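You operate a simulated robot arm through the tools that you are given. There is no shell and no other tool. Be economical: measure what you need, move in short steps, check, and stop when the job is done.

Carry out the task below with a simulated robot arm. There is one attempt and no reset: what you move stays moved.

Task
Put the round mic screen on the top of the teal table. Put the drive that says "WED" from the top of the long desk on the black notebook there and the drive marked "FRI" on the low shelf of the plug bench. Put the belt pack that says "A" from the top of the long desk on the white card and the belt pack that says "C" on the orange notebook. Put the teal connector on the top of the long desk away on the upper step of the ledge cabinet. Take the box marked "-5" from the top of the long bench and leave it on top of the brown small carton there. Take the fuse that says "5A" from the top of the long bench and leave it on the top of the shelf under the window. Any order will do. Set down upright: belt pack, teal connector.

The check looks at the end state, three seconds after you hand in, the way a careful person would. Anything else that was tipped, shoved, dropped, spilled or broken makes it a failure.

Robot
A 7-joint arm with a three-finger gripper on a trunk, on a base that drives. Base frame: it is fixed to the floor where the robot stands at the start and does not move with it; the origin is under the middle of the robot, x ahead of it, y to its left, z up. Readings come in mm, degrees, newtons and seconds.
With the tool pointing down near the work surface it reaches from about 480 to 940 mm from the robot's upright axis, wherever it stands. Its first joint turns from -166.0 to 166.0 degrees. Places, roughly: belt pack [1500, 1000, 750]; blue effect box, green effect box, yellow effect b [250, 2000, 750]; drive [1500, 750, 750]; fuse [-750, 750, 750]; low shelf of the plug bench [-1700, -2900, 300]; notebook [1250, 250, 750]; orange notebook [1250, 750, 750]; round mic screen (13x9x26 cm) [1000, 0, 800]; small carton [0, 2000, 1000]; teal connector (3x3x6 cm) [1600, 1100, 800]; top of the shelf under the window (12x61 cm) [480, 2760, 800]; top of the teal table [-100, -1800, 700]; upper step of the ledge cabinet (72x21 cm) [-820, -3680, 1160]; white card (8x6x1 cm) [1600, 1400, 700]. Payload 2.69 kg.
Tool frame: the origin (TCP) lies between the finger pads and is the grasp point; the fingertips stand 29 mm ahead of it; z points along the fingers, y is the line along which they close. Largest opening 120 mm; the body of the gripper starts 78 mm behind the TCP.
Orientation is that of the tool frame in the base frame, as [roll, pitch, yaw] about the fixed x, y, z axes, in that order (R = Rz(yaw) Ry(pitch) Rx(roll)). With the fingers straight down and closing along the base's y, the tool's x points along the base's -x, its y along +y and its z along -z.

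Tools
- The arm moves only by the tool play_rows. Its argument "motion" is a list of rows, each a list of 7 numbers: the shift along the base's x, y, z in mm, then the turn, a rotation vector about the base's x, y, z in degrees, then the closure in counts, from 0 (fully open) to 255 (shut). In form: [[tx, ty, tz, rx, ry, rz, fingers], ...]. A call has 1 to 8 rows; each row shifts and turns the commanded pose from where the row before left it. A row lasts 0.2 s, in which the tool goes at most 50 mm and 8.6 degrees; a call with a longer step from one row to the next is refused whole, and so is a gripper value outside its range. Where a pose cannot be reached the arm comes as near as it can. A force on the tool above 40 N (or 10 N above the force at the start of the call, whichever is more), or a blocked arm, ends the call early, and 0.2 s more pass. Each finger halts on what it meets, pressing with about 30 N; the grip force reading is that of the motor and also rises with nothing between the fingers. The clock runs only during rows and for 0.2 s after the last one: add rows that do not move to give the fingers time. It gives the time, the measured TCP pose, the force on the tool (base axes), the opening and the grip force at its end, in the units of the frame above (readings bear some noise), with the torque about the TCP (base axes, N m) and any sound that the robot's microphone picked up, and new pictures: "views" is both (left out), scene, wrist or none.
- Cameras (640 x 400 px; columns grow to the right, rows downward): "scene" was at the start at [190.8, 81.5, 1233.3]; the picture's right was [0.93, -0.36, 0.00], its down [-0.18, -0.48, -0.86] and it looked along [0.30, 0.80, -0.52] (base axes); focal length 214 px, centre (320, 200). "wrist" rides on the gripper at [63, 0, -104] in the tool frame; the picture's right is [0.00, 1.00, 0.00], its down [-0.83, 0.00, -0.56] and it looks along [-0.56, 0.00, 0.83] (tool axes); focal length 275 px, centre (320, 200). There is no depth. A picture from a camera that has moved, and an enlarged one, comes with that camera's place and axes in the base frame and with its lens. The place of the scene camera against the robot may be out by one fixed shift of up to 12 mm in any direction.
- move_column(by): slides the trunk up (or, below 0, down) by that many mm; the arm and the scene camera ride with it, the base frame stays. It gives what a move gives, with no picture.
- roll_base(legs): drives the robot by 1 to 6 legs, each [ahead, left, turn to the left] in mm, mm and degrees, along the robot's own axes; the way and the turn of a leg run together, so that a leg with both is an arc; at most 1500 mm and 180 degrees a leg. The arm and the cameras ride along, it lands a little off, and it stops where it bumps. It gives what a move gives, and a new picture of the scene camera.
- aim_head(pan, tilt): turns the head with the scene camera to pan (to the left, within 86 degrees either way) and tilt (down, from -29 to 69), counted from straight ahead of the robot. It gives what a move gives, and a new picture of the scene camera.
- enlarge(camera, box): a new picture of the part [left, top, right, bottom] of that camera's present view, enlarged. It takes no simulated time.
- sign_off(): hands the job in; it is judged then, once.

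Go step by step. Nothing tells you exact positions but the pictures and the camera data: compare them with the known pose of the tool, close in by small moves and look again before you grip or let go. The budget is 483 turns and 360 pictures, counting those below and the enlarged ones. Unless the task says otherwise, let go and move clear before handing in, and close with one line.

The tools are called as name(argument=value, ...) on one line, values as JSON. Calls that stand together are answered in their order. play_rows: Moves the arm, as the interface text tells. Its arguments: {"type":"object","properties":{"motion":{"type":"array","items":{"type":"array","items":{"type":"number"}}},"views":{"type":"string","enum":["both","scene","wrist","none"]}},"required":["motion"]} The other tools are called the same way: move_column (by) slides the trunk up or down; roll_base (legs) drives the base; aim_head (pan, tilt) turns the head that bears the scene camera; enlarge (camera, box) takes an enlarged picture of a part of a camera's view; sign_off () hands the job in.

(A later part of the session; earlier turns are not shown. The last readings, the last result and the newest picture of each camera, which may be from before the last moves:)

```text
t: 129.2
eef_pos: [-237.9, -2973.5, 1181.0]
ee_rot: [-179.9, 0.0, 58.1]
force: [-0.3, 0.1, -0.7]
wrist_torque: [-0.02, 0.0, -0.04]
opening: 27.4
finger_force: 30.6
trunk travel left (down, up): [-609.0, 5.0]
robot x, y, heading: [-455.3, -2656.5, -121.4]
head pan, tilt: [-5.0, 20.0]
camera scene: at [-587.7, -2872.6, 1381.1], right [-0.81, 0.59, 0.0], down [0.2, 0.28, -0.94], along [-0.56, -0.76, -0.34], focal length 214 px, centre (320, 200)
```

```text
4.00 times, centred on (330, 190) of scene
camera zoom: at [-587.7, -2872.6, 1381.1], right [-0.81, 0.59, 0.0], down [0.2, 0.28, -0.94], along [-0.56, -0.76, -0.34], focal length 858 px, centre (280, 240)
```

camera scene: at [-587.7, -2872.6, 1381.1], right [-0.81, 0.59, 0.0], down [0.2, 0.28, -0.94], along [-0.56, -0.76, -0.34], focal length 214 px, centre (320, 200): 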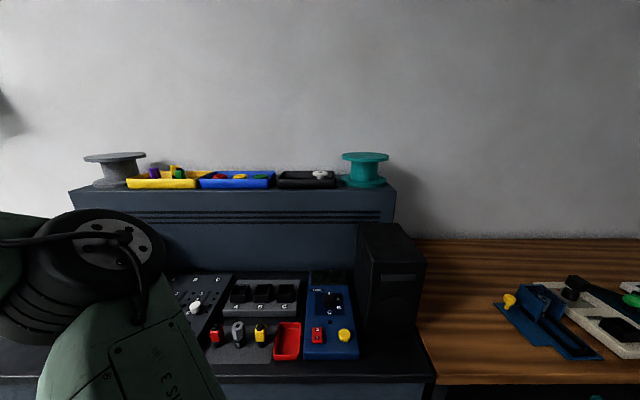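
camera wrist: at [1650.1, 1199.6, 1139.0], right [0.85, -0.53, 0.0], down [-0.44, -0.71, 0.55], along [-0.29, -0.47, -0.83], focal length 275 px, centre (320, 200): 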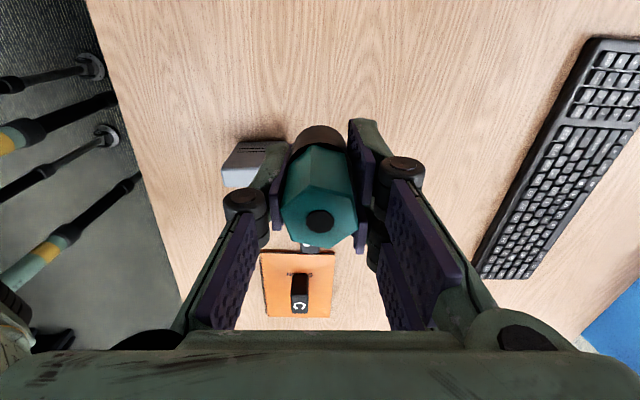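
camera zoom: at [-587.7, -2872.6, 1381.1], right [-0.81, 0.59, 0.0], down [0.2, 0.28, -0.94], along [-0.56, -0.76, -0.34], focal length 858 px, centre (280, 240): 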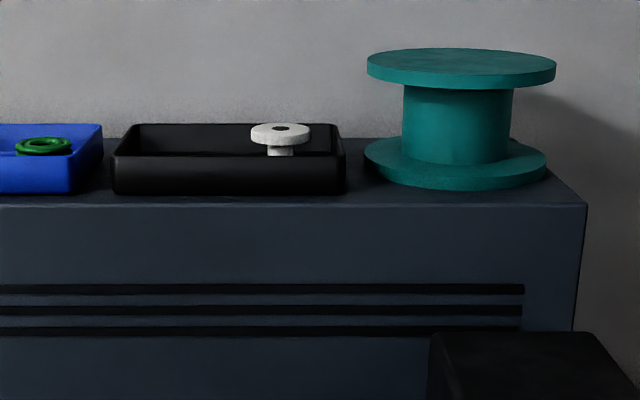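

The upper step carries trays and spools; free space must be found from above. I move closer and look with the wrist camera.

roll_base(legs=[[180, 60, 0]])

play_rows(motion=[[-10, -20, 30, 0, 0, 0, 255], [-15, -30, 30, 0, 0, 0, 255], [-20, -35, 30, 0, 0, 0, 255], [-20, -40, 0, 0, 0, 0, 255], [-20, -40, 0, 0, 0, 0, 255], [-20, -40, 0, 0, 0, 0, 255]], views="both")

```text
t: 130.7
eef_pos: [-274.8, -3154.3, 1181.2]
ee_rot: [-179.9, -0.1, 58.3]
force: [-0.3, -0.3, -1.8]
wrist_torque: [0.01, -0.01, 0.0]
opening: 27.0
finger_force: 30.0
trunk travel left (down, up): [-609.0, 5.0]
robot x, y, heading: [-493.7, -2842.8, -120.9]
head pan, tilt: [-5.0, 20.0]
camera scene: at [-626.0, -3055.4, 1380.9], right [-0.81, 0.59, 0.0], down [0.2, 0.28, -0.94], along [-0.55, -0.76, -0.34], focal length 214 px, centre (320, 200)
```

scene: 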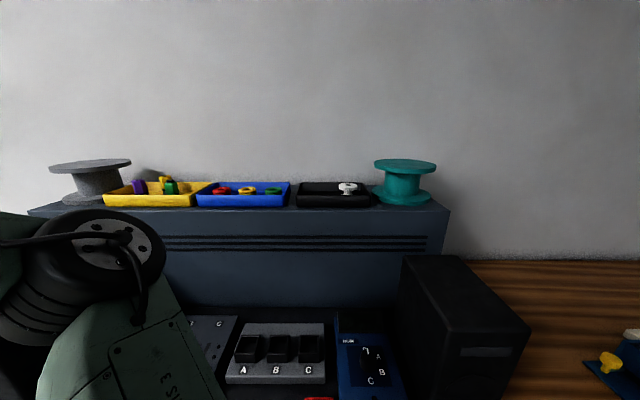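

```text
refused: row 3 steps farther than a row can; nothing moved
```

play_rows(motion=[[-10, -15, 40, 0, 0, 0, 255], [-10, -15, 40, 0, 0, 0, 255], [-15, -20, 40, 0, 0, 0, 255], [-34, -29, 0, 0, 0, 0, 255], [-34, -29, 0, 0, 0, 0, 255], [-34, -29, 0, 0, 0, 0, 255], [-34, -29, 0, 0, 0, 0, 255], [-34, -29, 0, 0, 0, 0, 255]], views="both")

```text
t: 132.5
eef_pos: [-485.8, -3337.6, 1192.3]
ee_rot: [179.9, 0.0, 58.5]
force: [-0.2, -0.5, -0.3]
wrist_torque: [0.0, -0.04, -0.01]
opening: 26.9
finger_force: 29.8
out of reach, approached as far as the arm can: row 1, 2, 3, 8
trunk travel left (down, up): [-609.0, 5.0]
robot x, y, heading: [-493.2, -2844.5, -121.0]
head pan, tilt: [-5.0, 20.0]
camera scene: at [-626.4, -3054.7, 1381.0], right [-0.81, 0.59, 0.0], down [0.2, 0.28, -0.94], along [-0.55, -0.76, -0.34], focal length 214 px, centre (320, 200)
camera wrist: at [-453.9, -3283.8, 1297.0], right [0.85, -0.52, 0.0], down [-0.43, -0.71, 0.55], along [-0.29, -0.47, -0.83], focal length 275 px, centre (320, 200)
```

scene: 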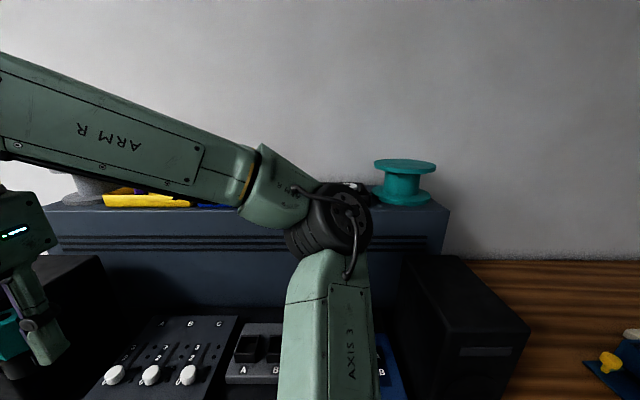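
wrist: 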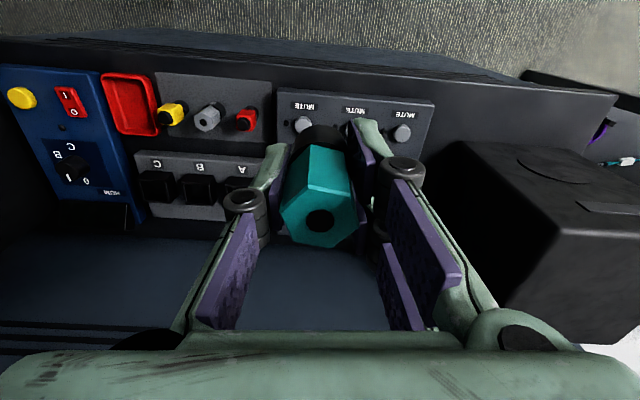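

The tool pointing down tops out at z≈1192, too low to pass over the trays. I'll set the connector on the free right part of the plug bench and regrasp it from the side with a tilted tool. Retract first.

play_rows(motion=[[31, 26, 0, 0, 0, 0, 255], [31, 26, 0, 0, 0, 0, 255], [31, 26, 0, 0, 0, 0, 255], [31, 26, 0, 0, 0, 0, 255], [31, 26, 0, 0, 0, 0, 255], [31, 26, 0, 0, 0, 0, 255], [29, 24, -8, 0, 0, 0, 255]], views="none")

roll_base(legs=[[-120, 0, 0], [100, -1500, -1]])

```text
t: 134.1
eef_pos: [-275.0, -3157.2, 1184.1]
ee_rot: [-179.8, 0.1, 58.3]
force: [0.0, 0.7, -1.1]
wrist_torque: [0.02, 0.01, 0.02]
opening: 27.2
finger_force: 30.0
trunk travel left (down, up): [-609.0, 5.0]
robot x, y, heading: [-497.8, -2843.2, -121.2]
head pan, tilt: [-5.0, 20.0]
```

```text
refused: leg 2 is longer than a leg can be; nothing moved
```

roll_base(legs=[[-120, 0, 0], [50, -1480, -1]])

aim_head(pan=0, tilt=35)

```text
t: 146.4
eef_pos: [-1486.1, -2328.4, 1184.9]
ee_rot: [-179.9, 0.0, 55.8]
force: [0.0, 0.2, -0.8]
wrist_torque: [0.02, 0.04, 0.02]
opening: 27.0
finger_force: 30.1
trunk travel left (down, up): [-609.0, 5.0]
robot x, y, heading: [-1693.1, -2007.2, -123.3]
head pan, tilt: [-5.0, 20.0]
camera scene: at [-1832.3, -2211.5, 1381.1], right [-0.78, 0.62, 0.0], down [0.21, 0.27, -0.94], along [-0.58, -0.74, -0.34], focal length 214 px, centre (320, 200)
```

scene: 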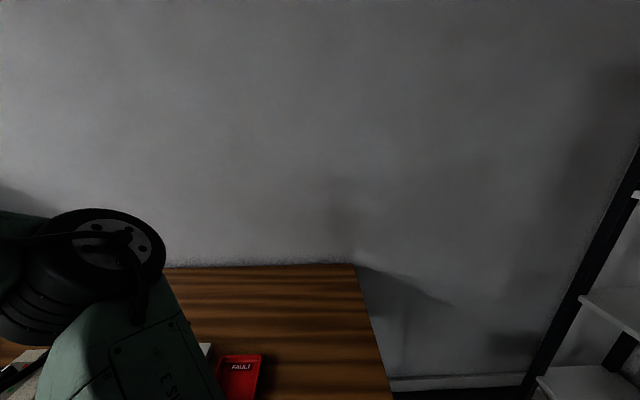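

```text
t: 147.2
eef_pos: [-1486.0, -2328.8, 1183.8]
ee_rot: [-179.9, 0.0, 55.9]
force: [0.2, 0.5, -1.2]
wrist_torque: [0.02, 0.0, 0.03]
opening: 26.9
finger_force: 29.2
trunk travel left (down, up): [-609.0, 5.0]
robot x, y, heading: [-1691.0, -2008.6, -123.4]
head pan, tilt: [0.0, 35.0]
camera scene: at [-1822.9, -2212.1, 1357.3], right [-0.83, 0.55, 0.0], down [0.32, 0.48, -0.82], along [-0.45, -0.68, -0.57], focal length 214 px, centre (320, 200)
```

scene: 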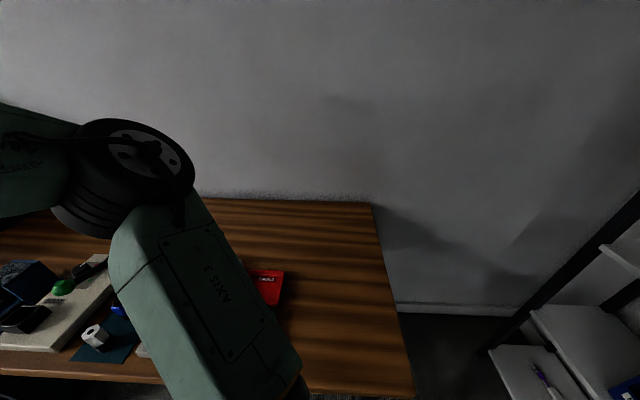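

roll_base(legs=[[0, -100, 1.5]])

play_rows(motion=[[-30, -10, 0, 0, 0, 0, 255], [-40, -10, 0, 0, 0, 0, 255], [-45, -10, 0, 0, 0, 0, 255], [-45, -10, 0, 0, 0, 0, 255], [-45, -10, 0, 0, 0, 0, 255], [-45, -10, 0, 0, 0, 0, 255], [-45, -10, 0, 0, 0, 0, 255], [-45, -10, 0, 0, 0, 0, 255]], views="both")

```text
t: 148.6
eef_pos: [-1562.5, -2269.8, 1185.6]
ee_rot: [-179.9, 0.0, 57.4]
force: [0.4, 0.0, -0.5]
wrist_torque: [-0.03, -0.03, 0.01]
opening: 26.7
finger_force: 29.8
trunk travel left (down, up): [-609.0, 5.0]
robot x, y, heading: [-1775.8, -1949.5, -122.2]
head pan, tilt: [0.0, 35.0]
camera scene: at [-1902.2, -2161.2, 1357.2], right [-0.85, 0.53, 0.0], down [0.3, 0.49, -0.82], along [-0.43, -0.7, -0.57], focal length 214 px, centre (320, 200)
```

scene: 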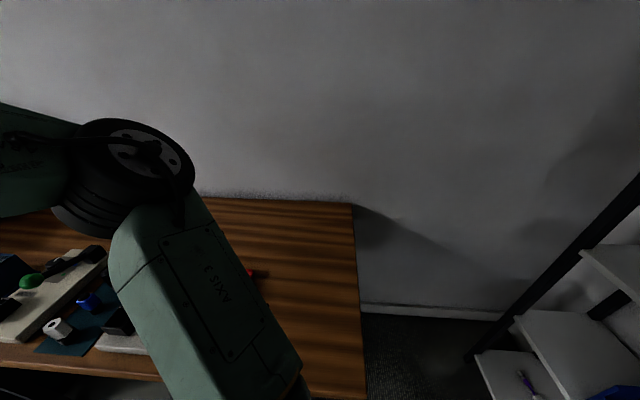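

```text
t: 150.4
eef_pos: [-1900.6, -2350.1, 1188.3]
ee_rot: [-179.9, 0.0, 57.6]
force: [0.0, -0.6, -0.9]
wrist_torque: [0.0, -0.02, 0.04]
opening: 27.1
finger_force: 30.2
trunk travel left (down, up): [-609.0, 5.0]
robot x, y, heading: [-1774.8, -1952.2, -121.9]
head pan, tilt: [0.0, 35.0]
camera scene: at [-1902.2, -2161.2, 1357.2], right [-0.85, 0.53, 0.0], down [0.3, 0.49, -0.82], along [-0.43, -0.7, -0.57], focal length 214 px, centre (320, 200)
camera wrist: at [-1868.2, -2296.4, 1292.0], right [0.85, -0.53, 0.0], down [-0.44, -0.7, 0.56], along [-0.3, -0.47, -0.83], focal length 275 px, centre (320, 200)
```

scene: 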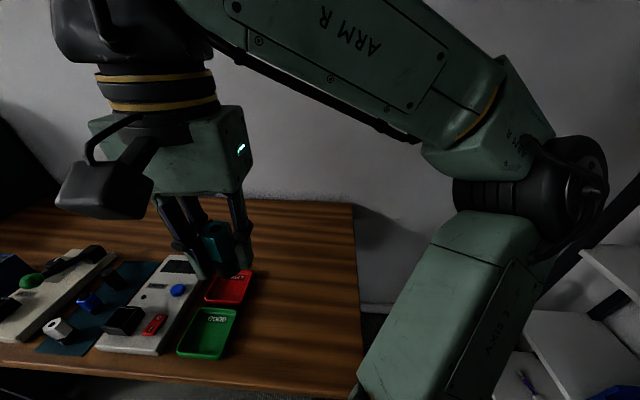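
wrist: 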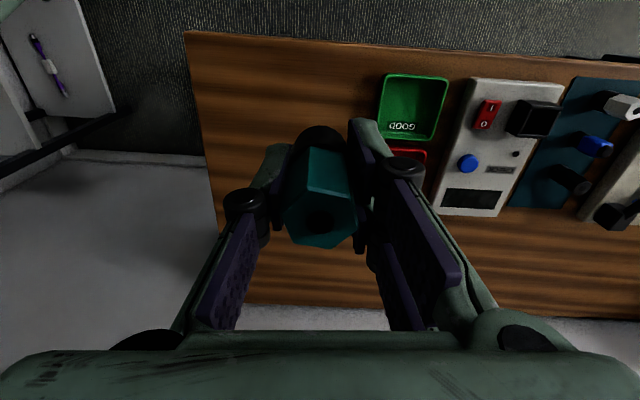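

play_rows(motion=[[-33, -27, 0, 0, 0, 0, 255], [-33, -27, 0, 0, 0, 0, 255], [-32, -26, 0, 0, 0, 0, 255]], views="none")

move_column(by=-250)

play_rows(motion=[[0, 0, -40, 0, 0, 0, 255], [0, 0, -40, 0, 0, 0, 255], [0, 0, 0, 0, 0, 0, 255]], views="both")

```text
t: 151.2
eef_pos: [-2002.6, -2427.6, 1184.4]
ee_rot: [-179.8, 0.0, 57.4]
force: [0.3, -0.7, -1.2]
wrist_torque: [0.0, -0.05, 0.02]
opening: 27.2
finger_force: 29.8
trunk travel left (down, up): [-609.0, 5.0]
robot x, y, heading: [-1778.9, -1953.0, -121.9]
head pan, tilt: [0.0, 35.0]
```

```text
t: 153.8
eef_pos: [-2000.7, -2427.4, 935.8]
ee_rot: [-179.9, 0.1, 57.4]
force: [0.4, 0.2, -0.4]
wrist_torque: [0.03, -0.02, -0.02]
opening: 27.0
finger_force: 29.8
trunk travel left (down, up): [-359.0, 255.0]
robot x, y, heading: [-1776.4, -1951.2, -121.8]
head pan, tilt: [0.0, 35.0]
```

```text
t: 154.4
eef_pos: [-2003.2, -2426.0, 878.6]
ee_rot: [179.6, 0.6, 57.5]
force: [0.9, 9.1, 17.8]
wrist_torque: [0.52, 0.01, 0.07]
opening: 27.2
finger_force: 29.6
trunk travel left (down, up): [-359.0, 255.0]
robot x, y, heading: [-1774.6, -1950.0, -121.8]
head pan, tilt: [0.0, 35.0]
stopped in row 2: the force on the tool passed its limit at 138 N (the readings are from after the stop); the commanded pose is now the measured one
camera scene: at [-1901.5, -2160.3, 1108.0], right [-0.85, 0.53, 0.0], down [0.3, 0.49, -0.82], along [-0.43, -0.7, -0.57], focal length 214 px, centre (320, 200)
camera wrist: at [-1968.3, -2371.6, 982.4], right [0.84, -0.53, 0.01], down [-0.44, -0.7, 0.56], along [-0.3, -0.48, -0.83], focal length 275 px, centre (320, 200)
```

scene: 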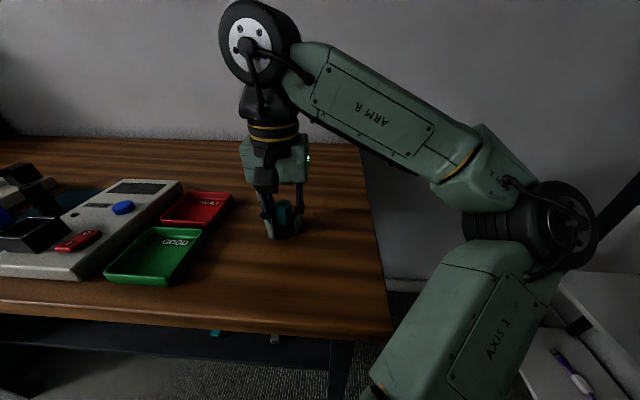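
wrist: 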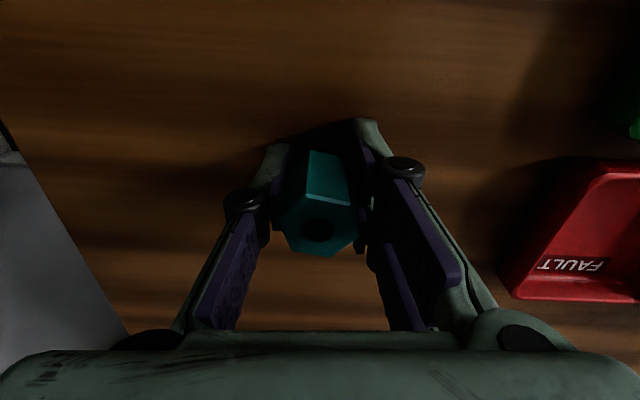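

The bench top is higher than I assumed (~845); contact was hard but the connector is still held. I ease up, level, then set it down.

play_rows(motion=[[0, 0, 6, 0, 0, 0, 255], [0, 0, 0, -0.6, 0, 0, 255], [0, 0, 0, 0, 0, 0, 255]], views="none")

enlarge(camera="scene", box=[230, 150, 350, 250])

```text
t: 155.2
eef_pos: [-2002.3, -2428.1, 882.6]
ee_rot: [179.5, 0.9, 57.4]
force: [1.2, 0.0, -0.9]
wrist_torque: [-0.04, 0.03, -0.02]
opening: 26.9
finger_force: 29.7
trunk travel left (down, up): [-359.0, 255.0]
robot x, y, heading: [-1777.4, -1948.2, -122.0]
head pan, tilt: [0.0, 35.0]
```

```text
4.00 times, centred on (290, 200) of scene
camera zoom: at [-1902.1, -2161.7, 1107.2], right [-0.85, 0.53, 0.0], down [0.3, 0.49, -0.82], along [-0.43, -0.7, -0.57], focal length 858 px, centre (440, 200)
```

zoom: 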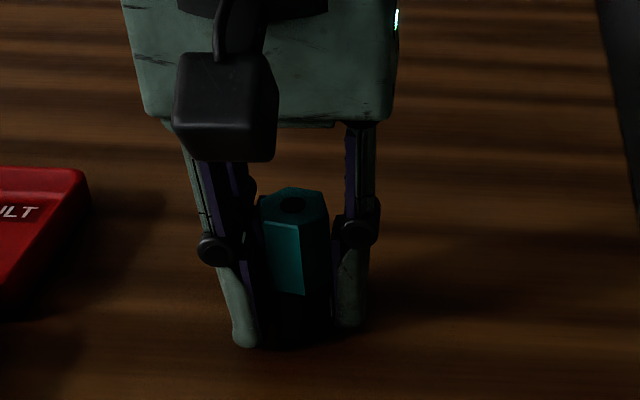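

play_rows(motion=[[0, 0, 0, 1.0, -0.1, 0, 255], [0, 0, -2, 0, 0, 0, 255], [0, 0, -1.5, 0, 0, 0, 255], [0, 0, 0, 0, 0, 0, 255]], views="none")

```text
t: 156.2
eef_pos: [-2001.8, -2427.7, 878.6]
ee_rot: [179.9, 0.1, 57.3]
force: [-0.7, -0.2, 0.7]
wrist_torque: [0.02, 0.0, -0.01]
opening: 27.1
finger_force: 29.7
trunk travel left (down, up): [-359.0, 255.0]
robot x, y, heading: [-1774.4, -1951.5, -122.1]
head pan, tilt: [0.0, 35.0]
```

play_rows(motion=[[0, 0, -1.5, 0, 0, 0, 255], [0, 0, 0, 0, 0, 0, 255]], views="none")

```text
t: 156.8
eef_pos: [-2001.9, -2427.9, 878.9]
ee_rot: [179.8, 0.4, 57.2]
force: [-3.8, -4.9, 17.0]
wrist_torque: [0.13, 0.23, 0.06]
opening: 27.0
finger_force: 30.3
trunk travel left (down, up): [-359.0, 255.0]
robot x, y, heading: [-1775.2, -1951.0, -121.9]
head pan, tilt: [0.0, 35.0]
```

Connector stands on the bench. Release, rise, and start flipping the tool.

play_rows(motion=[[0, 0, 1, 0, 0, 0, 255], [0, 0, 0, 0, 0, 0, 180], [0, 0, 0, 0, 0, 0, 120], [0, 0, 0, 0, 0, 0, 120], [0, 0, 30, 0, 0, 0, 100], [0, 0, 45, 0, 0, 0, 100], [0, 0, 45, 0, 0, 0, 100], [0, 0, 40, 0, 0, 0, 100]], views="scene")

roll_base(legs=[[-220, 0, 0]])

play_rows(motion=[[0, 0, 0, 0, 0, -8.5, 100], [0, 0, 0, 0, 0, -8.5, 100], [0, 0, 0, 0, 0, -8.5, 100], [0, 0, 0, 0, 0, -8.5, 100], [0, 0, 0, 0, 0, -8.5, 100], [0, 0, 0, 0, 0, -8.5, 100], [0, 0, 0, 0, 0, -8.5, 100], [0, 0, 0, 0, 0, -8.5, 100]], views="none")

```text
t: 158.6
eef_pos: [-2001.8, -2420.8, 946.8]
ee_rot: [179.6, 0.2, 57.3]
force: [-1.0, -0.2, -0.2]
wrist_torque: [0.03, -0.01, 0.03]
opening: 73.2
finger_force: 0.1
out of reach, approached as far as the arm can: row 6, 7, 8
trunk travel left (down, up): [-359.0, 255.0]
robot x, y, heading: [-1775.0, -1953.1, -121.9]
head pan, tilt: [0.0, 35.0]
camera scene: at [-1902.1, -2161.7, 1107.2], right [-0.85, 0.53, 0.0], down [0.3, 0.49, -0.82], along [-0.43, -0.7, -0.57], focal length 214 px, centre (320, 200)
```

scene: 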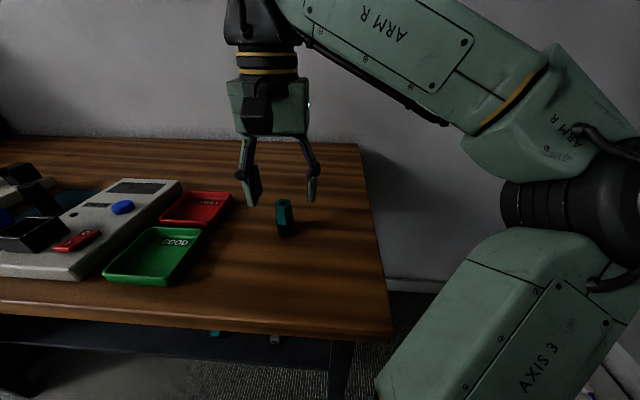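

```text
t: 160.2
eef_pos: [-1888.8, -2234.0, 946.1]
ee_rot: [179.6, 0.2, 56.8]
force: [0.4, 0.2, -0.3]
wrist_torque: [0.0, 0.01, -0.04]
opening: 72.9
finger_force: 0.1
trunk travel left (down, up): [-359.0, 255.0]
robot x, y, heading: [-1659.9, -1769.4, -122.3]
head pan, tilt: [0.0, 35.0]
camera scene: at [-1787.6, -1975.7, 1107.2], right [-0.84, 0.54, 0.0], down [0.31, 0.48, -0.82], along [-0.44, -0.69, -0.57], focal length 214 px, centre (320, 200)
```

scene: 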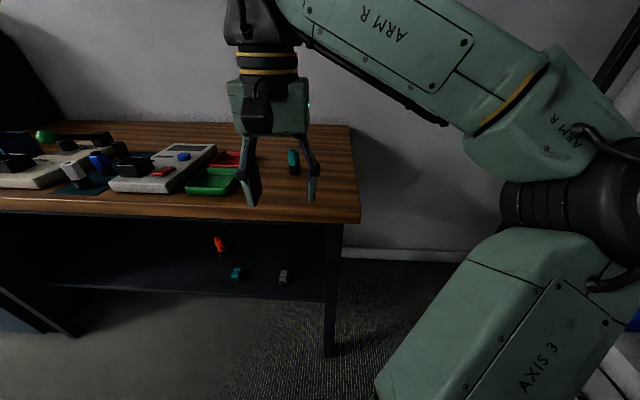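

```text
t: 162.0
eef_pos: [-1888.4, -2234.1, 945.7]
ee_rot: [179.7, 0.1, -11.3]
force: [-0.1, 0.2, -0.5]
wrist_torque: [0.01, 0.0, -0.01]
opening: 73.1
finger_force: 0.0
trunk travel left (down, up): [-359.0, 255.0]
robot x, y, heading: [-1659.6, -1763.3, -122.4]
head pan, tilt: [0.0, 35.0]
```

play_rows(motion=[[0, 0, 0, 0, 0, -8.5, 100], [0, 0, 0, 0, 0, -8.5, 100], [0, 0, 0, 0, 0, -8.5, 100], [0, 0, 0, 0, 0, -8.5, 100], [0, 0, 0, 0, 0, -8.5, 100], [0, 0, 0, 0, 0, -8.5, 100], [0, 0, 0, 0, 0, -8.5, 100], [0, 0, 0, 0, 0, -8.5, 100]], views="none")

play_rows(motion=[[0, 0, 0, 0, 0, -8.5, 100], [0, 0, 0, 0, 0, -8.5, 100], [0, 0, 0, 0, 0, -8.5, 100], [0, 0, 0, 0, 0, -8.5, 100], [0, 0, 0, 0, 0, -8.5, 100]], views="scene")

```text
t: 163.8
eef_pos: [-1887.9, -2234.0, 943.6]
ee_rot: [179.7, -0.1, -79.4]
force: [0.3, 0.0, -0.6]
wrist_torque: [0.02, 0.0, -0.02]
opening: 72.9
finger_force: 0.1
trunk travel left (down, up): [-359.0, 255.0]
robot x, y, heading: [-1657.5, -1764.5, -122.4]
head pan, tilt: [0.0, 35.0]
```

```text
t: 165.0
eef_pos: [-1888.5, -2234.4, 944.3]
ee_rot: [179.8, 0.1, -121.8]
force: [0.2, 0.3, 0.3]
wrist_torque: [0.02, 0.03, -0.01]
opening: 73.0
finger_force: 0.1
trunk travel left (down, up): [-359.0, 255.0]
robot x, y, heading: [-1663.8, -1768.8, -122.1]
head pan, tilt: [0.0, 35.0]
camera scene: at [-1787.6, -1975.7, 1107.2], right [-0.84, 0.54, 0.0], down [0.31, 0.48, -0.82], along [-0.44, -0.69, -0.57], focal length 214 px, centre (320, 200)
```

scene: 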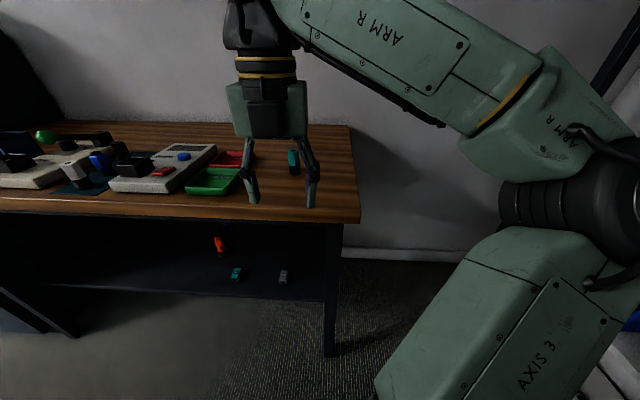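

Flip succeeded. Now tilt the fingers toward the bench by 60°, moving slightly ahead.

play_rows(motion=[[0, 0, 0, -6.3, 4, 0, 100], [0, 0, 0, -6.3, 4, 0, 100], [0, 0, 0, -6.3, 4, 0, 100], [0, 0, 0, -6.3, 4, 0, 100], [-5, -8, 5, -6.3, 4, 0, 100], [-5, -8, 5, -6.3, 4, 0, 100], [-5, -8, 5, -6.3, 4, 0, 100], [-5, -8, 5, -6.3, 4, 0, 100]], views="both")

```text
t: 166.8
eef_pos: [-1859.5, -2277.4, 959.5]
ee_rot: [178.9, -53.8, -112.7]
force: [-0.8, -0.5, 0.2]
wrist_torque: [0.0, -0.02, -0.02]
opening: 73.0
finger_force: 0.0
trunk travel left (down, up): [-359.0, 255.0]
robot x, y, heading: [-1659.7, -1767.2, -122.3]
head pan, tilt: [0.0, 35.0]
stopped in row 8: the arm was blocked; the commanded pose is now the measured one
camera scene: at [-1787.6, -1975.7, 1107.2], right [-0.84, 0.54, 0.0], down [0.31, 0.48, -0.82], along [-0.44, -0.69, -0.57], focal length 214 px, centre (320, 200)
camera wrist: at [-1840.3, -2234.9, 1072.7], right [-0.92, 0.4, 0.01], down [0.37, 0.86, -0.34], along [-0.15, -0.31, -0.94], focal length 275 px, centre (320, 200)
```

scene: 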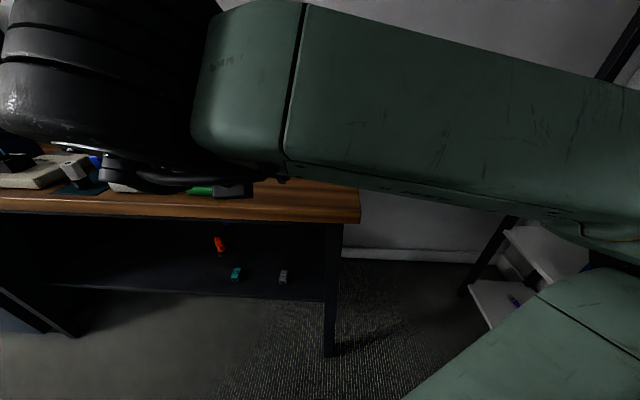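
wrist: 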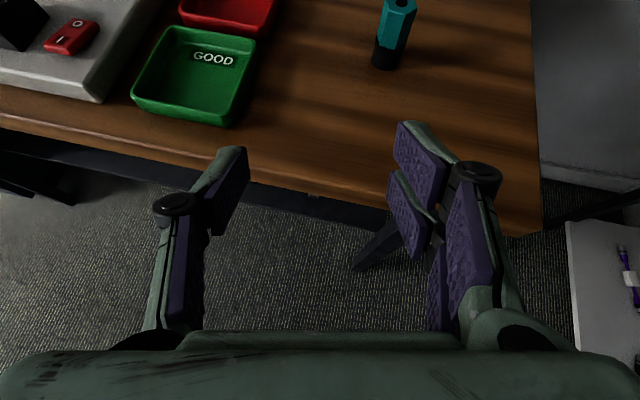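

The wrist is cramped near the head; I back the robot off and extend the arm.

roll_base(legs=[[-200, 0, 0]])

play_rows(motion=[[-21, -34, 0, 0, 0, -1, 100], [-21, -34, 0, 0, 0, -1, 100], [-21, -34, 0, 0, 0, -1, 100], [-21, -34, 0, 0, 0, -1, 100], [-21, -34, 0, 0, 0, -1, 100], [-5, -10, 0, -3.5, 2.2, -2, 100], [0, 0, 0, -3.5, 2.2, -2, 100]], views="both")

```text
t: 168.3
eef_pos: [-1754.0, -2109.0, 959.4]
ee_rot: [178.9, -53.8, -113.0]
force: [0.3, 0.4, -0.2]
wrist_torque: [0.02, 0.0, 0.0]
opening: 73.1
finger_force: 0.1
trunk travel left (down, up): [-359.0, 255.0]
robot x, y, heading: [-1550.7, -1600.8, -122.6]
head pan, tilt: [0.0, 35.0]
camera scene: at [-1681.1, -1807.1, 1107.2], right [-0.84, 0.54, 0.0], down [0.31, 0.48, -0.82], along [-0.44, -0.69, -0.57], focal length 214 px, centre (320, 200)
```

scene: 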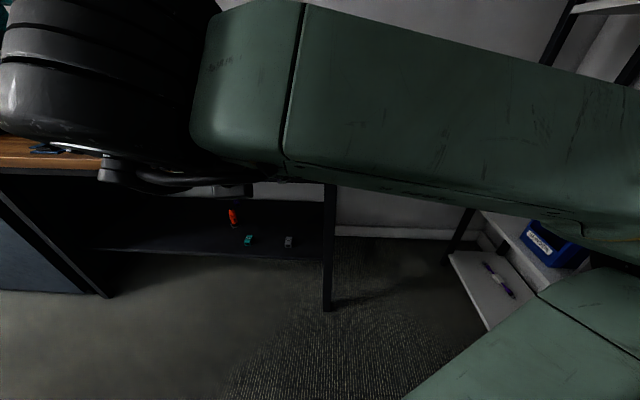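

```text
t: 169.9
eef_pos: [-1864.6, -2289.5, 961.4]
ee_rot: [178.3, -62.2, -121.4]
force: [-0.1, 0.2, -0.2]
wrist_torque: [0.02, -0.01, -0.02]
opening: 72.9
finger_force: 0.1
trunk travel left (down, up): [-359.0, 255.0]
robot x, y, heading: [-1553.9, -1599.5, -122.7]
head pan, tilt: [0.0, 35.0]
camera scene: at [-1681.1, -1807.1, 1107.2], right [-0.84, 0.54, 0.0], down [0.31, 0.48, -0.82], along [-0.44, -0.69, -0.57], focal length 214 px, centre (320, 200)
camera wrist: at [-1829.6, -2237.5, 1065.5], right [-0.84, 0.54, 0.02], down [0.47, 0.74, -0.48], along [-0.27, -0.39, -0.88], focal length 275 px, centre (320, 200)
```

scene: 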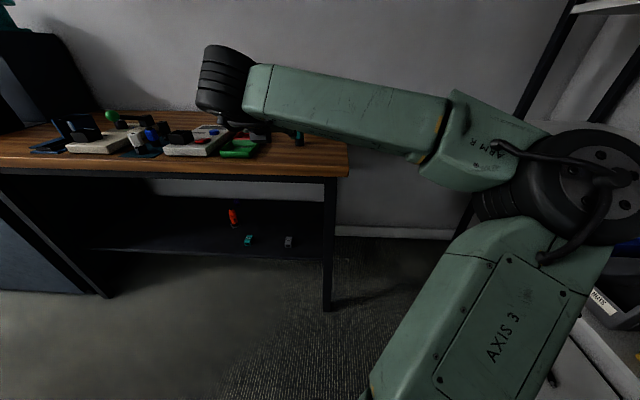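
wrist: 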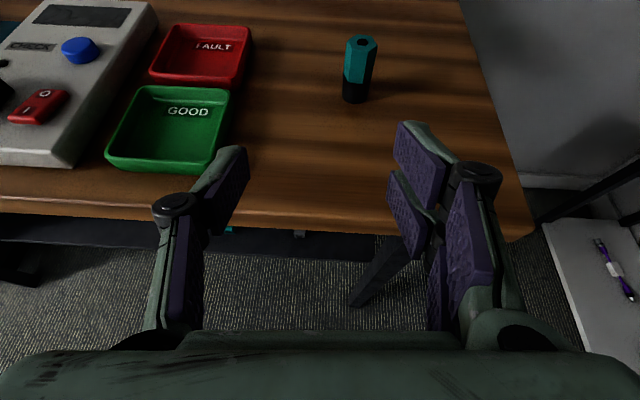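

Good tilted posture. Align laterally, lower to grip height, and approach the connector.

play_rows(motion=[[-35, 22, -5, -0.4, -0.7, 1.5, 100], [0, 0, -36, 0, 0, 0, 100], [0, 0, -36, 0, 0, 0, 100], [-18, -29, 0, 0, 0, 0, 100], [-18, -29, 0, 0, 0, 0, 100], [-18, -29, 0, 0, 0, 0, 100], [0, 0, 0, 0, 0, 0, 100]], views="wrist")

```text
t: 171.6
eef_pos: [-1954.2, -2353.3, 882.9]
ee_rot: [179.9, -62.0, -121.3]
force: [-0.1, -0.8, -0.2]
wrist_torque: [-0.02, 0.01, -0.01]
opening: 72.8
finger_force: 0.1
trunk travel left (down, up): [-359.0, 255.0]
robot x, y, heading: [-1549.1, -1598.1, -122.5]
head pan, tilt: [0.0, 35.0]
camera wrist: at [-1921.4, -2300.3, 987.7], right [-0.85, 0.52, 0.0], down [0.46, 0.75, -0.47], along [-0.25, -0.4, -0.88], focal length 275 px, centre (320, 200)
```

wrist: 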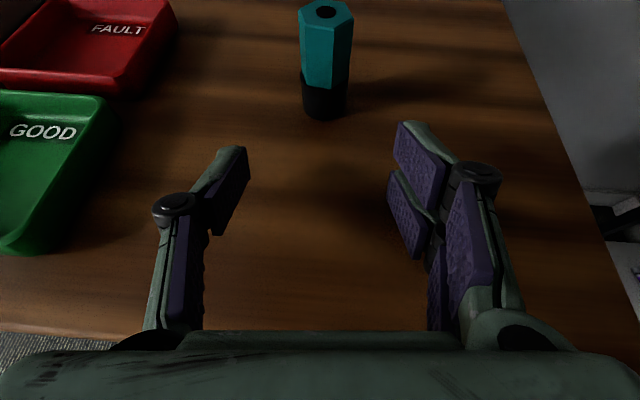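

play_rows(motion=[[-23, -36, 0, 0, 0, 0, 100], [-23, -36, 0, 0, 0, 0, 100], [-2, -4, 0, 0, 0, 0, 100], [0, 0, 0, 0, 0, 0, 100]], views="wrist")

```text
t: 172.6
eef_pos: [-2001.1, -2429.8, 882.5]
ee_rot: [179.9, -61.9, -121.5]
force: [0.8, -0.1, -0.1]
wrist_torque: [-0.02, -0.03, 0.01]
opening: 72.8
finger_force: 0.0
trunk travel left (down, up): [-359.0, 255.0]
robot x, y, heading: [-1552.1, -1597.7, -122.6]
head pan, tilt: [0.0, 35.0]
camera wrist: at [-1968.7, -2376.4, 987.8], right [-0.85, 0.52, 0.0], down [0.46, 0.75, -0.47], along [-0.25, -0.4, -0.88], focal length 275 px, centre (320, 200)
```

wrist: 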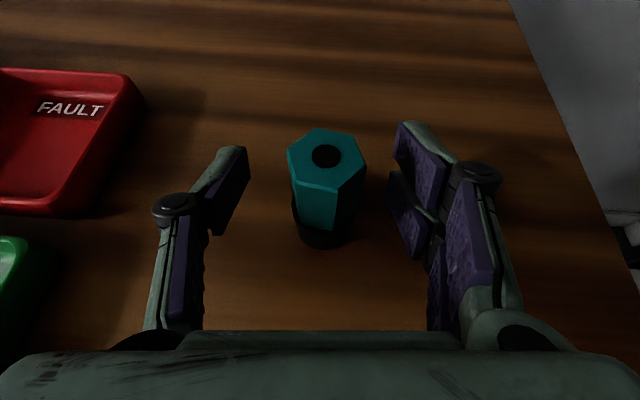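

play_rows(motion=[[0, 0, 0, 0, 0, 0, 150], [0, 0, 0, 0, 0, 0, 180], [0, 0, 0, 0, 0, 0, 255], [0, 0, 0, 0, 0, 0, 255], [0, 0, 0, 0, 0, 0, 255], [0, 0, 0, 0, 0, 0, 255]], views="wrist")

```text
t: 173.9
eef_pos: [-2000.5, -2428.7, 883.7]
ee_rot: [179.9, -62.2, -121.4]
force: [0.2, 0.1, 0.4]
wrist_torque: [0.03, 0.0, -0.02]
opening: 26.2
finger_force: 29.7
trunk travel left (down, up): [-359.0, 255.0]
robot x, y, heading: [-1552.3, -1601.7, -122.6]
head pan, tilt: [0.0, 35.0]
camera wrist: at [-1968.6, -2376.2, 987.9], right [-0.85, 0.52, 0.0], down [0.46, 0.75, -0.47], along [-0.25, -0.4, -0.88], focal length 275 px, centre (320, 200)
```

wrist: 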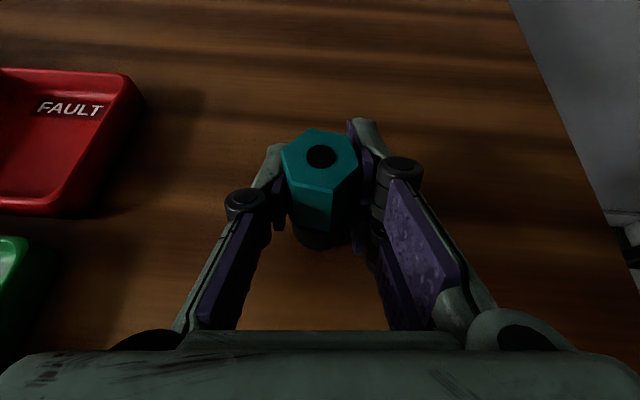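

Gripped from the side; base is ~39 mm below TCP. Lift with arm, then column.

play_rows(motion=[[0, 0, 15, 0, 0, 0, 255], [0, 0, 25, 0, 0, 0, 255], [0, 0, 30, 0, 0, 0, 255], [0, 0, 0, 0, 0, 0, 255]], views="wrist")

move_column(by=254)

roll_base(legs=[[-150, 0, 0]])

```text
t: 174.9
eef_pos: [-2000.3, -2427.8, 951.8]
ee_rot: [179.9, -62.1, -121.3]
force: [0.0, -0.7, -0.7]
wrist_torque: [-0.02, 0.05, 0.02]
opening: 25.9
finger_force: 30.2
trunk travel left (down, up): [-359.0, 255.0]
robot x, y, heading: [-1552.2, -1596.0, -122.7]
head pan, tilt: [0.0, 35.0]
camera wrist: at [-1968.8, -2375.0, 1057.7], right [-0.85, 0.52, 0.0], down [0.46, 0.75, -0.47], along [-0.25, -0.4, -0.88], focal length 275 px, centre (320, 200)
```

wrist: 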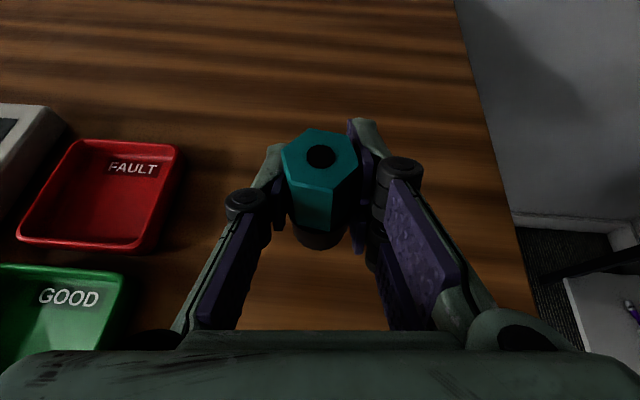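

```text
t: 177.6
eef_pos: [-2001.8, -2428.5, 1206.1]
ee_rot: [179.9, -62.1, -121.4]
force: [0.0, -0.1, -1.1]
wrist_torque: [0.0, -0.03, -0.01]
opening: 26.1
finger_force: 30.4
trunk travel left (down, up): [-613.0, 1.0]
robot x, y, heading: [-1556.3, -1600.3, -122.5]
head pan, tilt: [0.0, 35.0]
```

```text
t: 178.9
eef_pos: [-1917.2, -2304.2, 1207.8]
ee_rot: [179.9, -62.0, -121.1]
force: [-0.3, 0.4, 0.3]
wrist_torque: [0.0, -0.02, -0.02]
opening: 25.8
finger_force: 30.5
trunk travel left (down, up): [-613.0, 1.0]
robot x, y, heading: [-1468.9, -1477.8, -122.5]
head pan, tilt: [0.0, 35.0]
camera scene: at [-1600.1, -1681.8, 1361.4], right [-0.85, 0.53, 0.0], down [0.31, 0.48, -0.82], along [-0.44, -0.69, -0.57], focal length 214 px, centre (320, 200)
```

scene: 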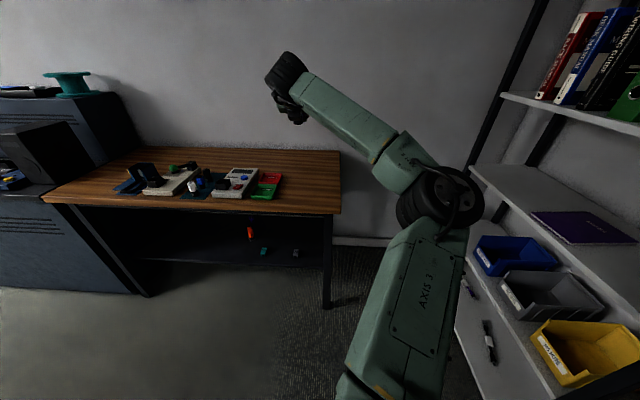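

Held. Drive ahead 300 then strafe left to the cabinet, arm above everything.

roll_base(legs=[[280, 0, 0], [0, 1000, 0]])

roll_base(legs=[[0, 600, 0]])

```text
t: 188.8
eef_pos: [-1199.6, -3083.7, 1207.0]
ee_rot: [179.9, -62.0, -121.4]
force: [-0.6, -0.2, -1.0]
wrist_torque: [0.02, -0.02, 0.0]
opening: 26.2
finger_force: 29.8
trunk travel left (down, up): [-613.0, 1.0]
robot x, y, heading: [-750.0, -2252.4, -122.4]
head pan, tilt: [0.0, 35.0]
camera scene: at [-879.5, -2462.4, 1361.2], right [-0.84, 0.54, 0.0], down [0.31, 0.48, -0.82], along [-0.44, -0.69, -0.57], focal length 214 px, centre (320, 200)
```

scene: 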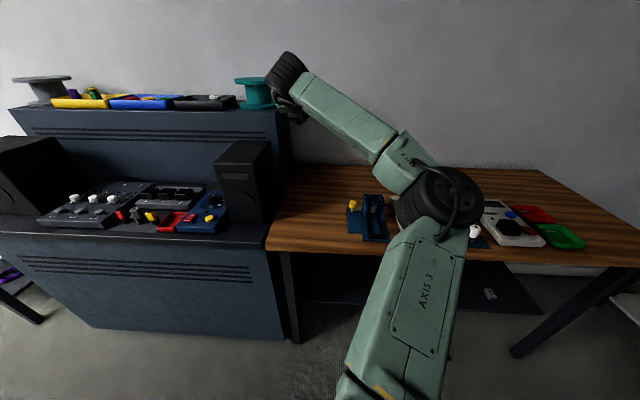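

```text
t: 193.8
eef_pos: [-704.3, -3402.9, 1207.6]
ee_rot: [179.9, -62.0, -121.7]
force: [0.6, 0.2, -1.0]
wrist_torque: [-0.02, 0.04, -0.03]
opening: 26.1
finger_force: 30.2
trunk travel left (down, up): [-613.0, 1.0]
robot x, y, heading: [-247.2, -2575.9, -123.1]
head pan, tilt: [0.0, 35.0]
camera scene: at [-380.1, -2783.9, 1361.2], right [-0.84, 0.54, 0.0], down [0.31, 0.48, -0.82], along [-0.45, -0.69, -0.57], focal length 214 px, centre (320, 200)
```

scene: 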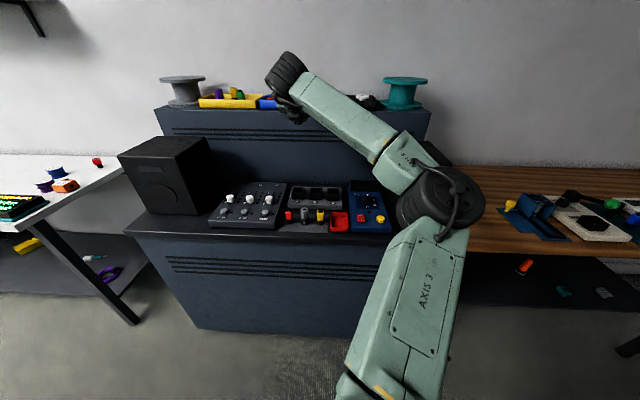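

play_rows(motion=[[10, 16, 20, 0, 0, 0, 255], [10, 16, 25, 0, 0, 0, 255], [10, 16, 25, 0, 0, 0, 255], [10, 16, 20, 0, 0, 0, 255], [0, 0, 0, 0, 0, 0, 255]], views="wrist")

```text
t: 195.1
eef_pos: [-664.2, -3339.0, 1294.7]
ee_rot: [179.8, -62.0, -121.6]
force: [-0.2, 1.1, -0.6]
wrist_torque: [-0.03, 0.0, -0.03]
opening: 25.9
finger_force: 30.3
trunk travel left (down, up): [-613.0, 1.0]
robot x, y, heading: [-250.8, -2574.3, -122.6]
head pan, tilt: [0.0, 35.0]
camera wrist: at [-631.3, -3286.7, 1398.9], right [-0.85, 0.52, 0.0], down [0.46, 0.75, -0.47], along [-0.25, -0.4, -0.88], focal length 275 px, centre (320, 200)
```

wrist: 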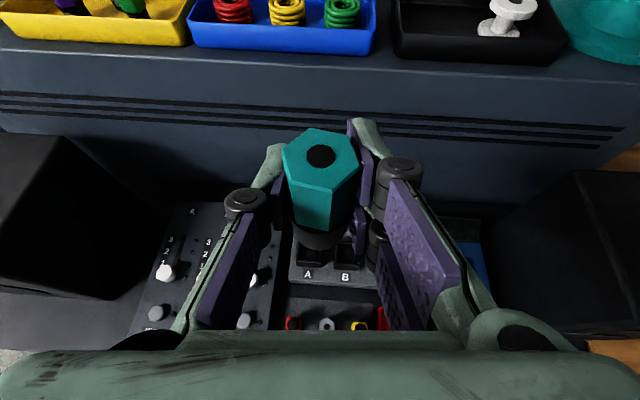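

roll_base(legs=[[220, 0, 0]])

play_rows(motion=[[0, 0, 0, 0, 0, 0, 255]], views="wrist")

```text
t: 196.7
eef_pos: [-785.4, -3523.4, 1293.7]
ee_rot: [179.9, -62.0, -121.8]
force: [-0.3, -0.8, -0.4]
wrist_torque: [0.01, 0.0, -0.01]
opening: 26.2
finger_force: 30.1
trunk travel left (down, up): [-613.0, 1.0]
robot x, y, heading: [-371.7, -2759.2, -123.1]
head pan, tilt: [0.0, 35.0]
camera scene: at [-500.1, -2967.8, 1361.0], right [-0.84, 0.55, 0.0], down [0.31, 0.48, -0.82], along [-0.45, -0.69, -0.57], focal length 214 px, centre (320, 200)
```

scene: 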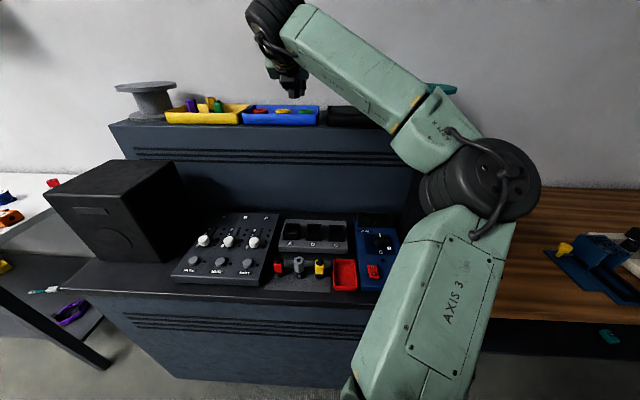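

```text
t: 197.1
eef_pos: [-785.1, -3522.8, 1293.9]
ee_rot: [179.9, -62.0, -121.7]
force: [-0.1, -0.2, -0.4]
wrist_torque: [-0.02, -0.03, 0.01]
opening: 25.9
finger_force: 29.9
trunk travel left (down, up): [-613.0, 1.0]
robot x, y, heading: [-371.6, -2759.6, -122.9]
head pan, tilt: [0.0, 35.0]
camera wrist: at [-752.2, -3469.7, 1398.7], right [-0.85, 0.53, 0.0], down [0.46, 0.75, -0.47], along [-0.25, -0.4, -0.88], focal length 275 px, centre (320, 200)
```

wrist: 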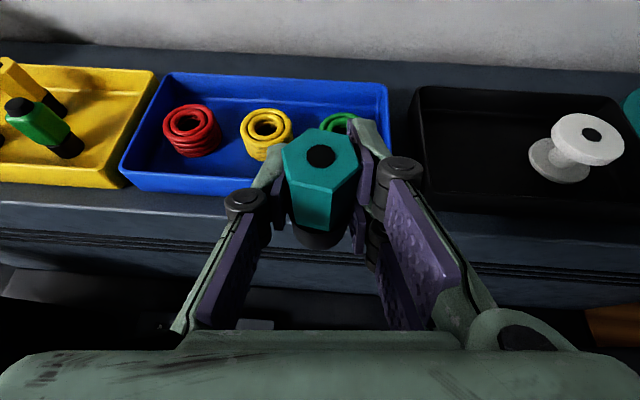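

enlarge(camera="wrist", box=[330, 30, 650, 230])

enlarge(camera="wrist", box=[0, 30, 320, 230])

```text
refused: 650 is not a number from 0 to 640
```

```text
2.00 times, centred on (160, 130) of wrist
camera zoom: at [-752.2, -3469.7, 1398.7], right [-0.85, 0.53, 0.0], down [0.46, 0.75, -0.47], along [-0.25, -0.4, -0.88], focal length 551 px, centre (640, 340)
```

zoom: 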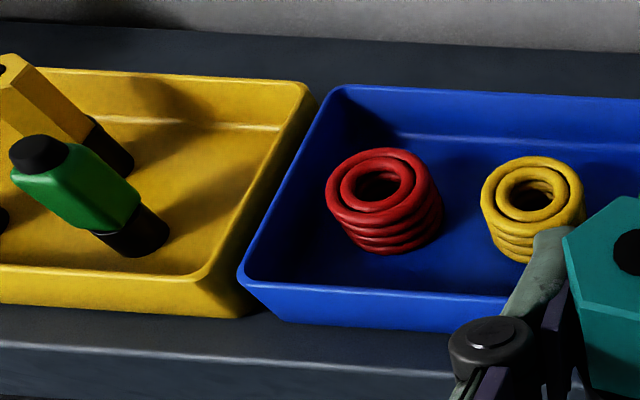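

Trays leave an ~75 mm free strip at the back, by the wall; the connector fits there behind the blue tray. I drive 200 mm closer.

roll_base(legs=[[195, 0, 0]])

play_rows(motion=[[0, 0, 0, 0, 0, 0, 255]], views="wrist")

```text
t: 198.7
eef_pos: [-891.1, -3687.8, 1293.7]
ee_rot: [179.9, -62.0, -121.8]
force: [-1.2, 0.2, -0.7]
wrist_torque: [-0.06, -0.03, 0.0]
opening: 26.1
finger_force: 30.5
trunk travel left (down, up): [-613.0, 1.0]
robot x, y, heading: [-480.6, -2921.2, -123.0]
head pan, tilt: [0.0, 35.0]
camera scene: at [-606.6, -3131.8, 1361.0], right [-0.84, 0.54, 0.0], down [0.31, 0.48, -0.82], along [-0.45, -0.69, -0.57], focal length 214 px, centre (320, 200)
```

scene: 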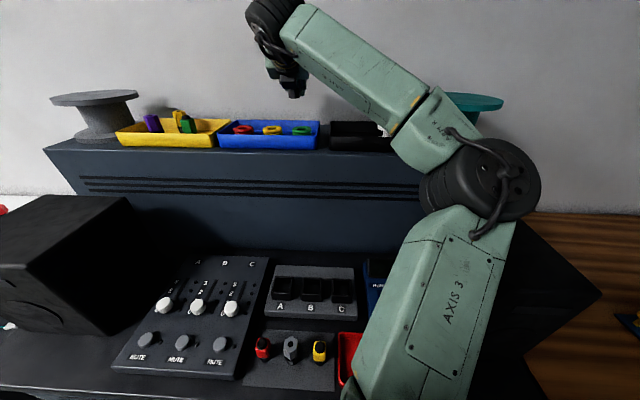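

```text
t: 199.1
eef_pos: [-890.8, -3686.4, 1294.0]
ee_rot: [179.9, -62.0, -121.8]
force: [0.1, -0.1, -1.0]
wrist_torque: [-0.02, -0.02, 0.01]
opening: 26.2
finger_force: 29.8
trunk travel left (down, up): [-613.0, 1.0]
robot x, y, heading: [-475.8, -2926.4, -123.0]
head pan, tilt: [0.0, 35.0]
camera wrist: at [-858.4, -3633.7, 1398.6], right [-0.85, 0.53, 0.0], down [0.46, 0.75, -0.47], along [-0.25, -0.4, -0.88], focal length 275 px, centre (320, 200)
```

wrist: 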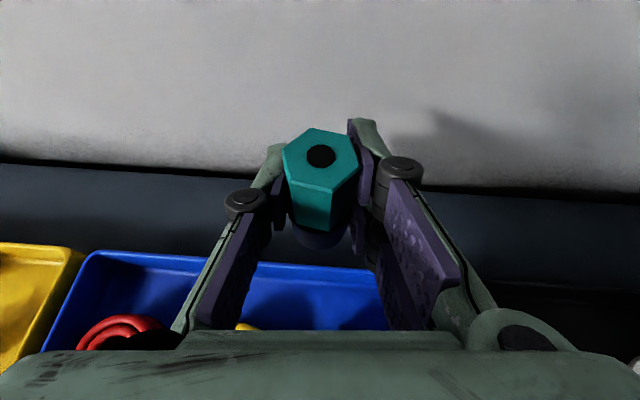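

play_rows(motion=[[-13, -20, -10, 0, 0, 0, 255], [-12, -20, -15, 0, 0, 0, 255], [0, 0, -25, 0, 0, 0, 255], [0, 0, 0, 0, 0, 0, 255]], views="both")

```text
t: 200.1
eef_pos: [-913.6, -3729.2, 1242.5]
ee_rot: [180.0, -61.9, -121.9]
force: [-0.4, -0.1, -1.2]
wrist_torque: [-0.02, 0.02, -0.02]
opening: 26.0
finger_force: 29.7
trunk travel left (down, up): [-613.0, 1.0]
robot x, y, heading: [-477.6, -2924.7, -123.1]
head pan, tilt: [0.0, 35.0]
camera scene: at [-606.1, -3131.0, 1361.2], right [-0.84, 0.54, 0.0], down [0.31, 0.48, -0.82], along [-0.45, -0.69, -0.57], focal length 214 px, centre (320, 200)
camera wrist: at [-881.5, -3676.0, 1347.5], right [-0.85, 0.53, 0.0], down [0.46, 0.75, -0.47], along [-0.25, -0.4, -0.88], focal length 275 px, centre (320, 200)
```

scene: 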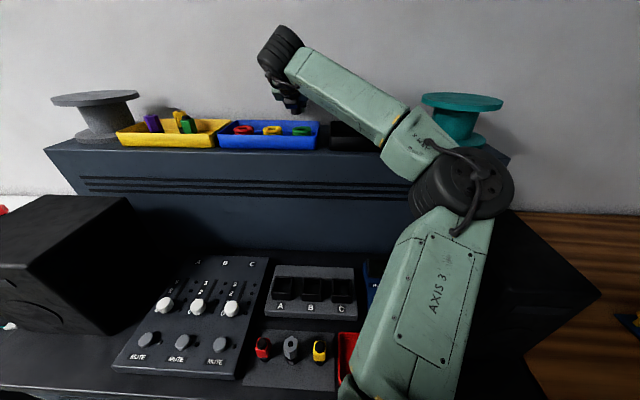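
wrist: 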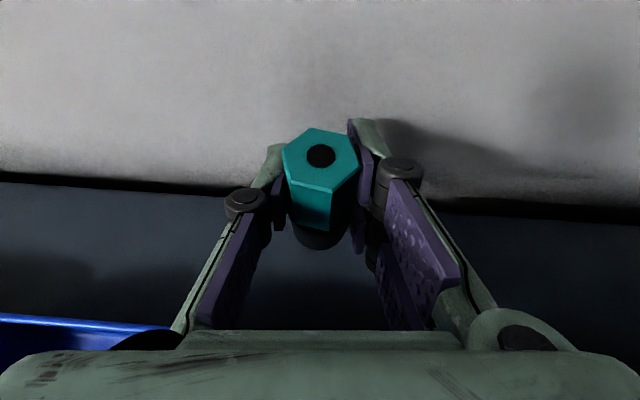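

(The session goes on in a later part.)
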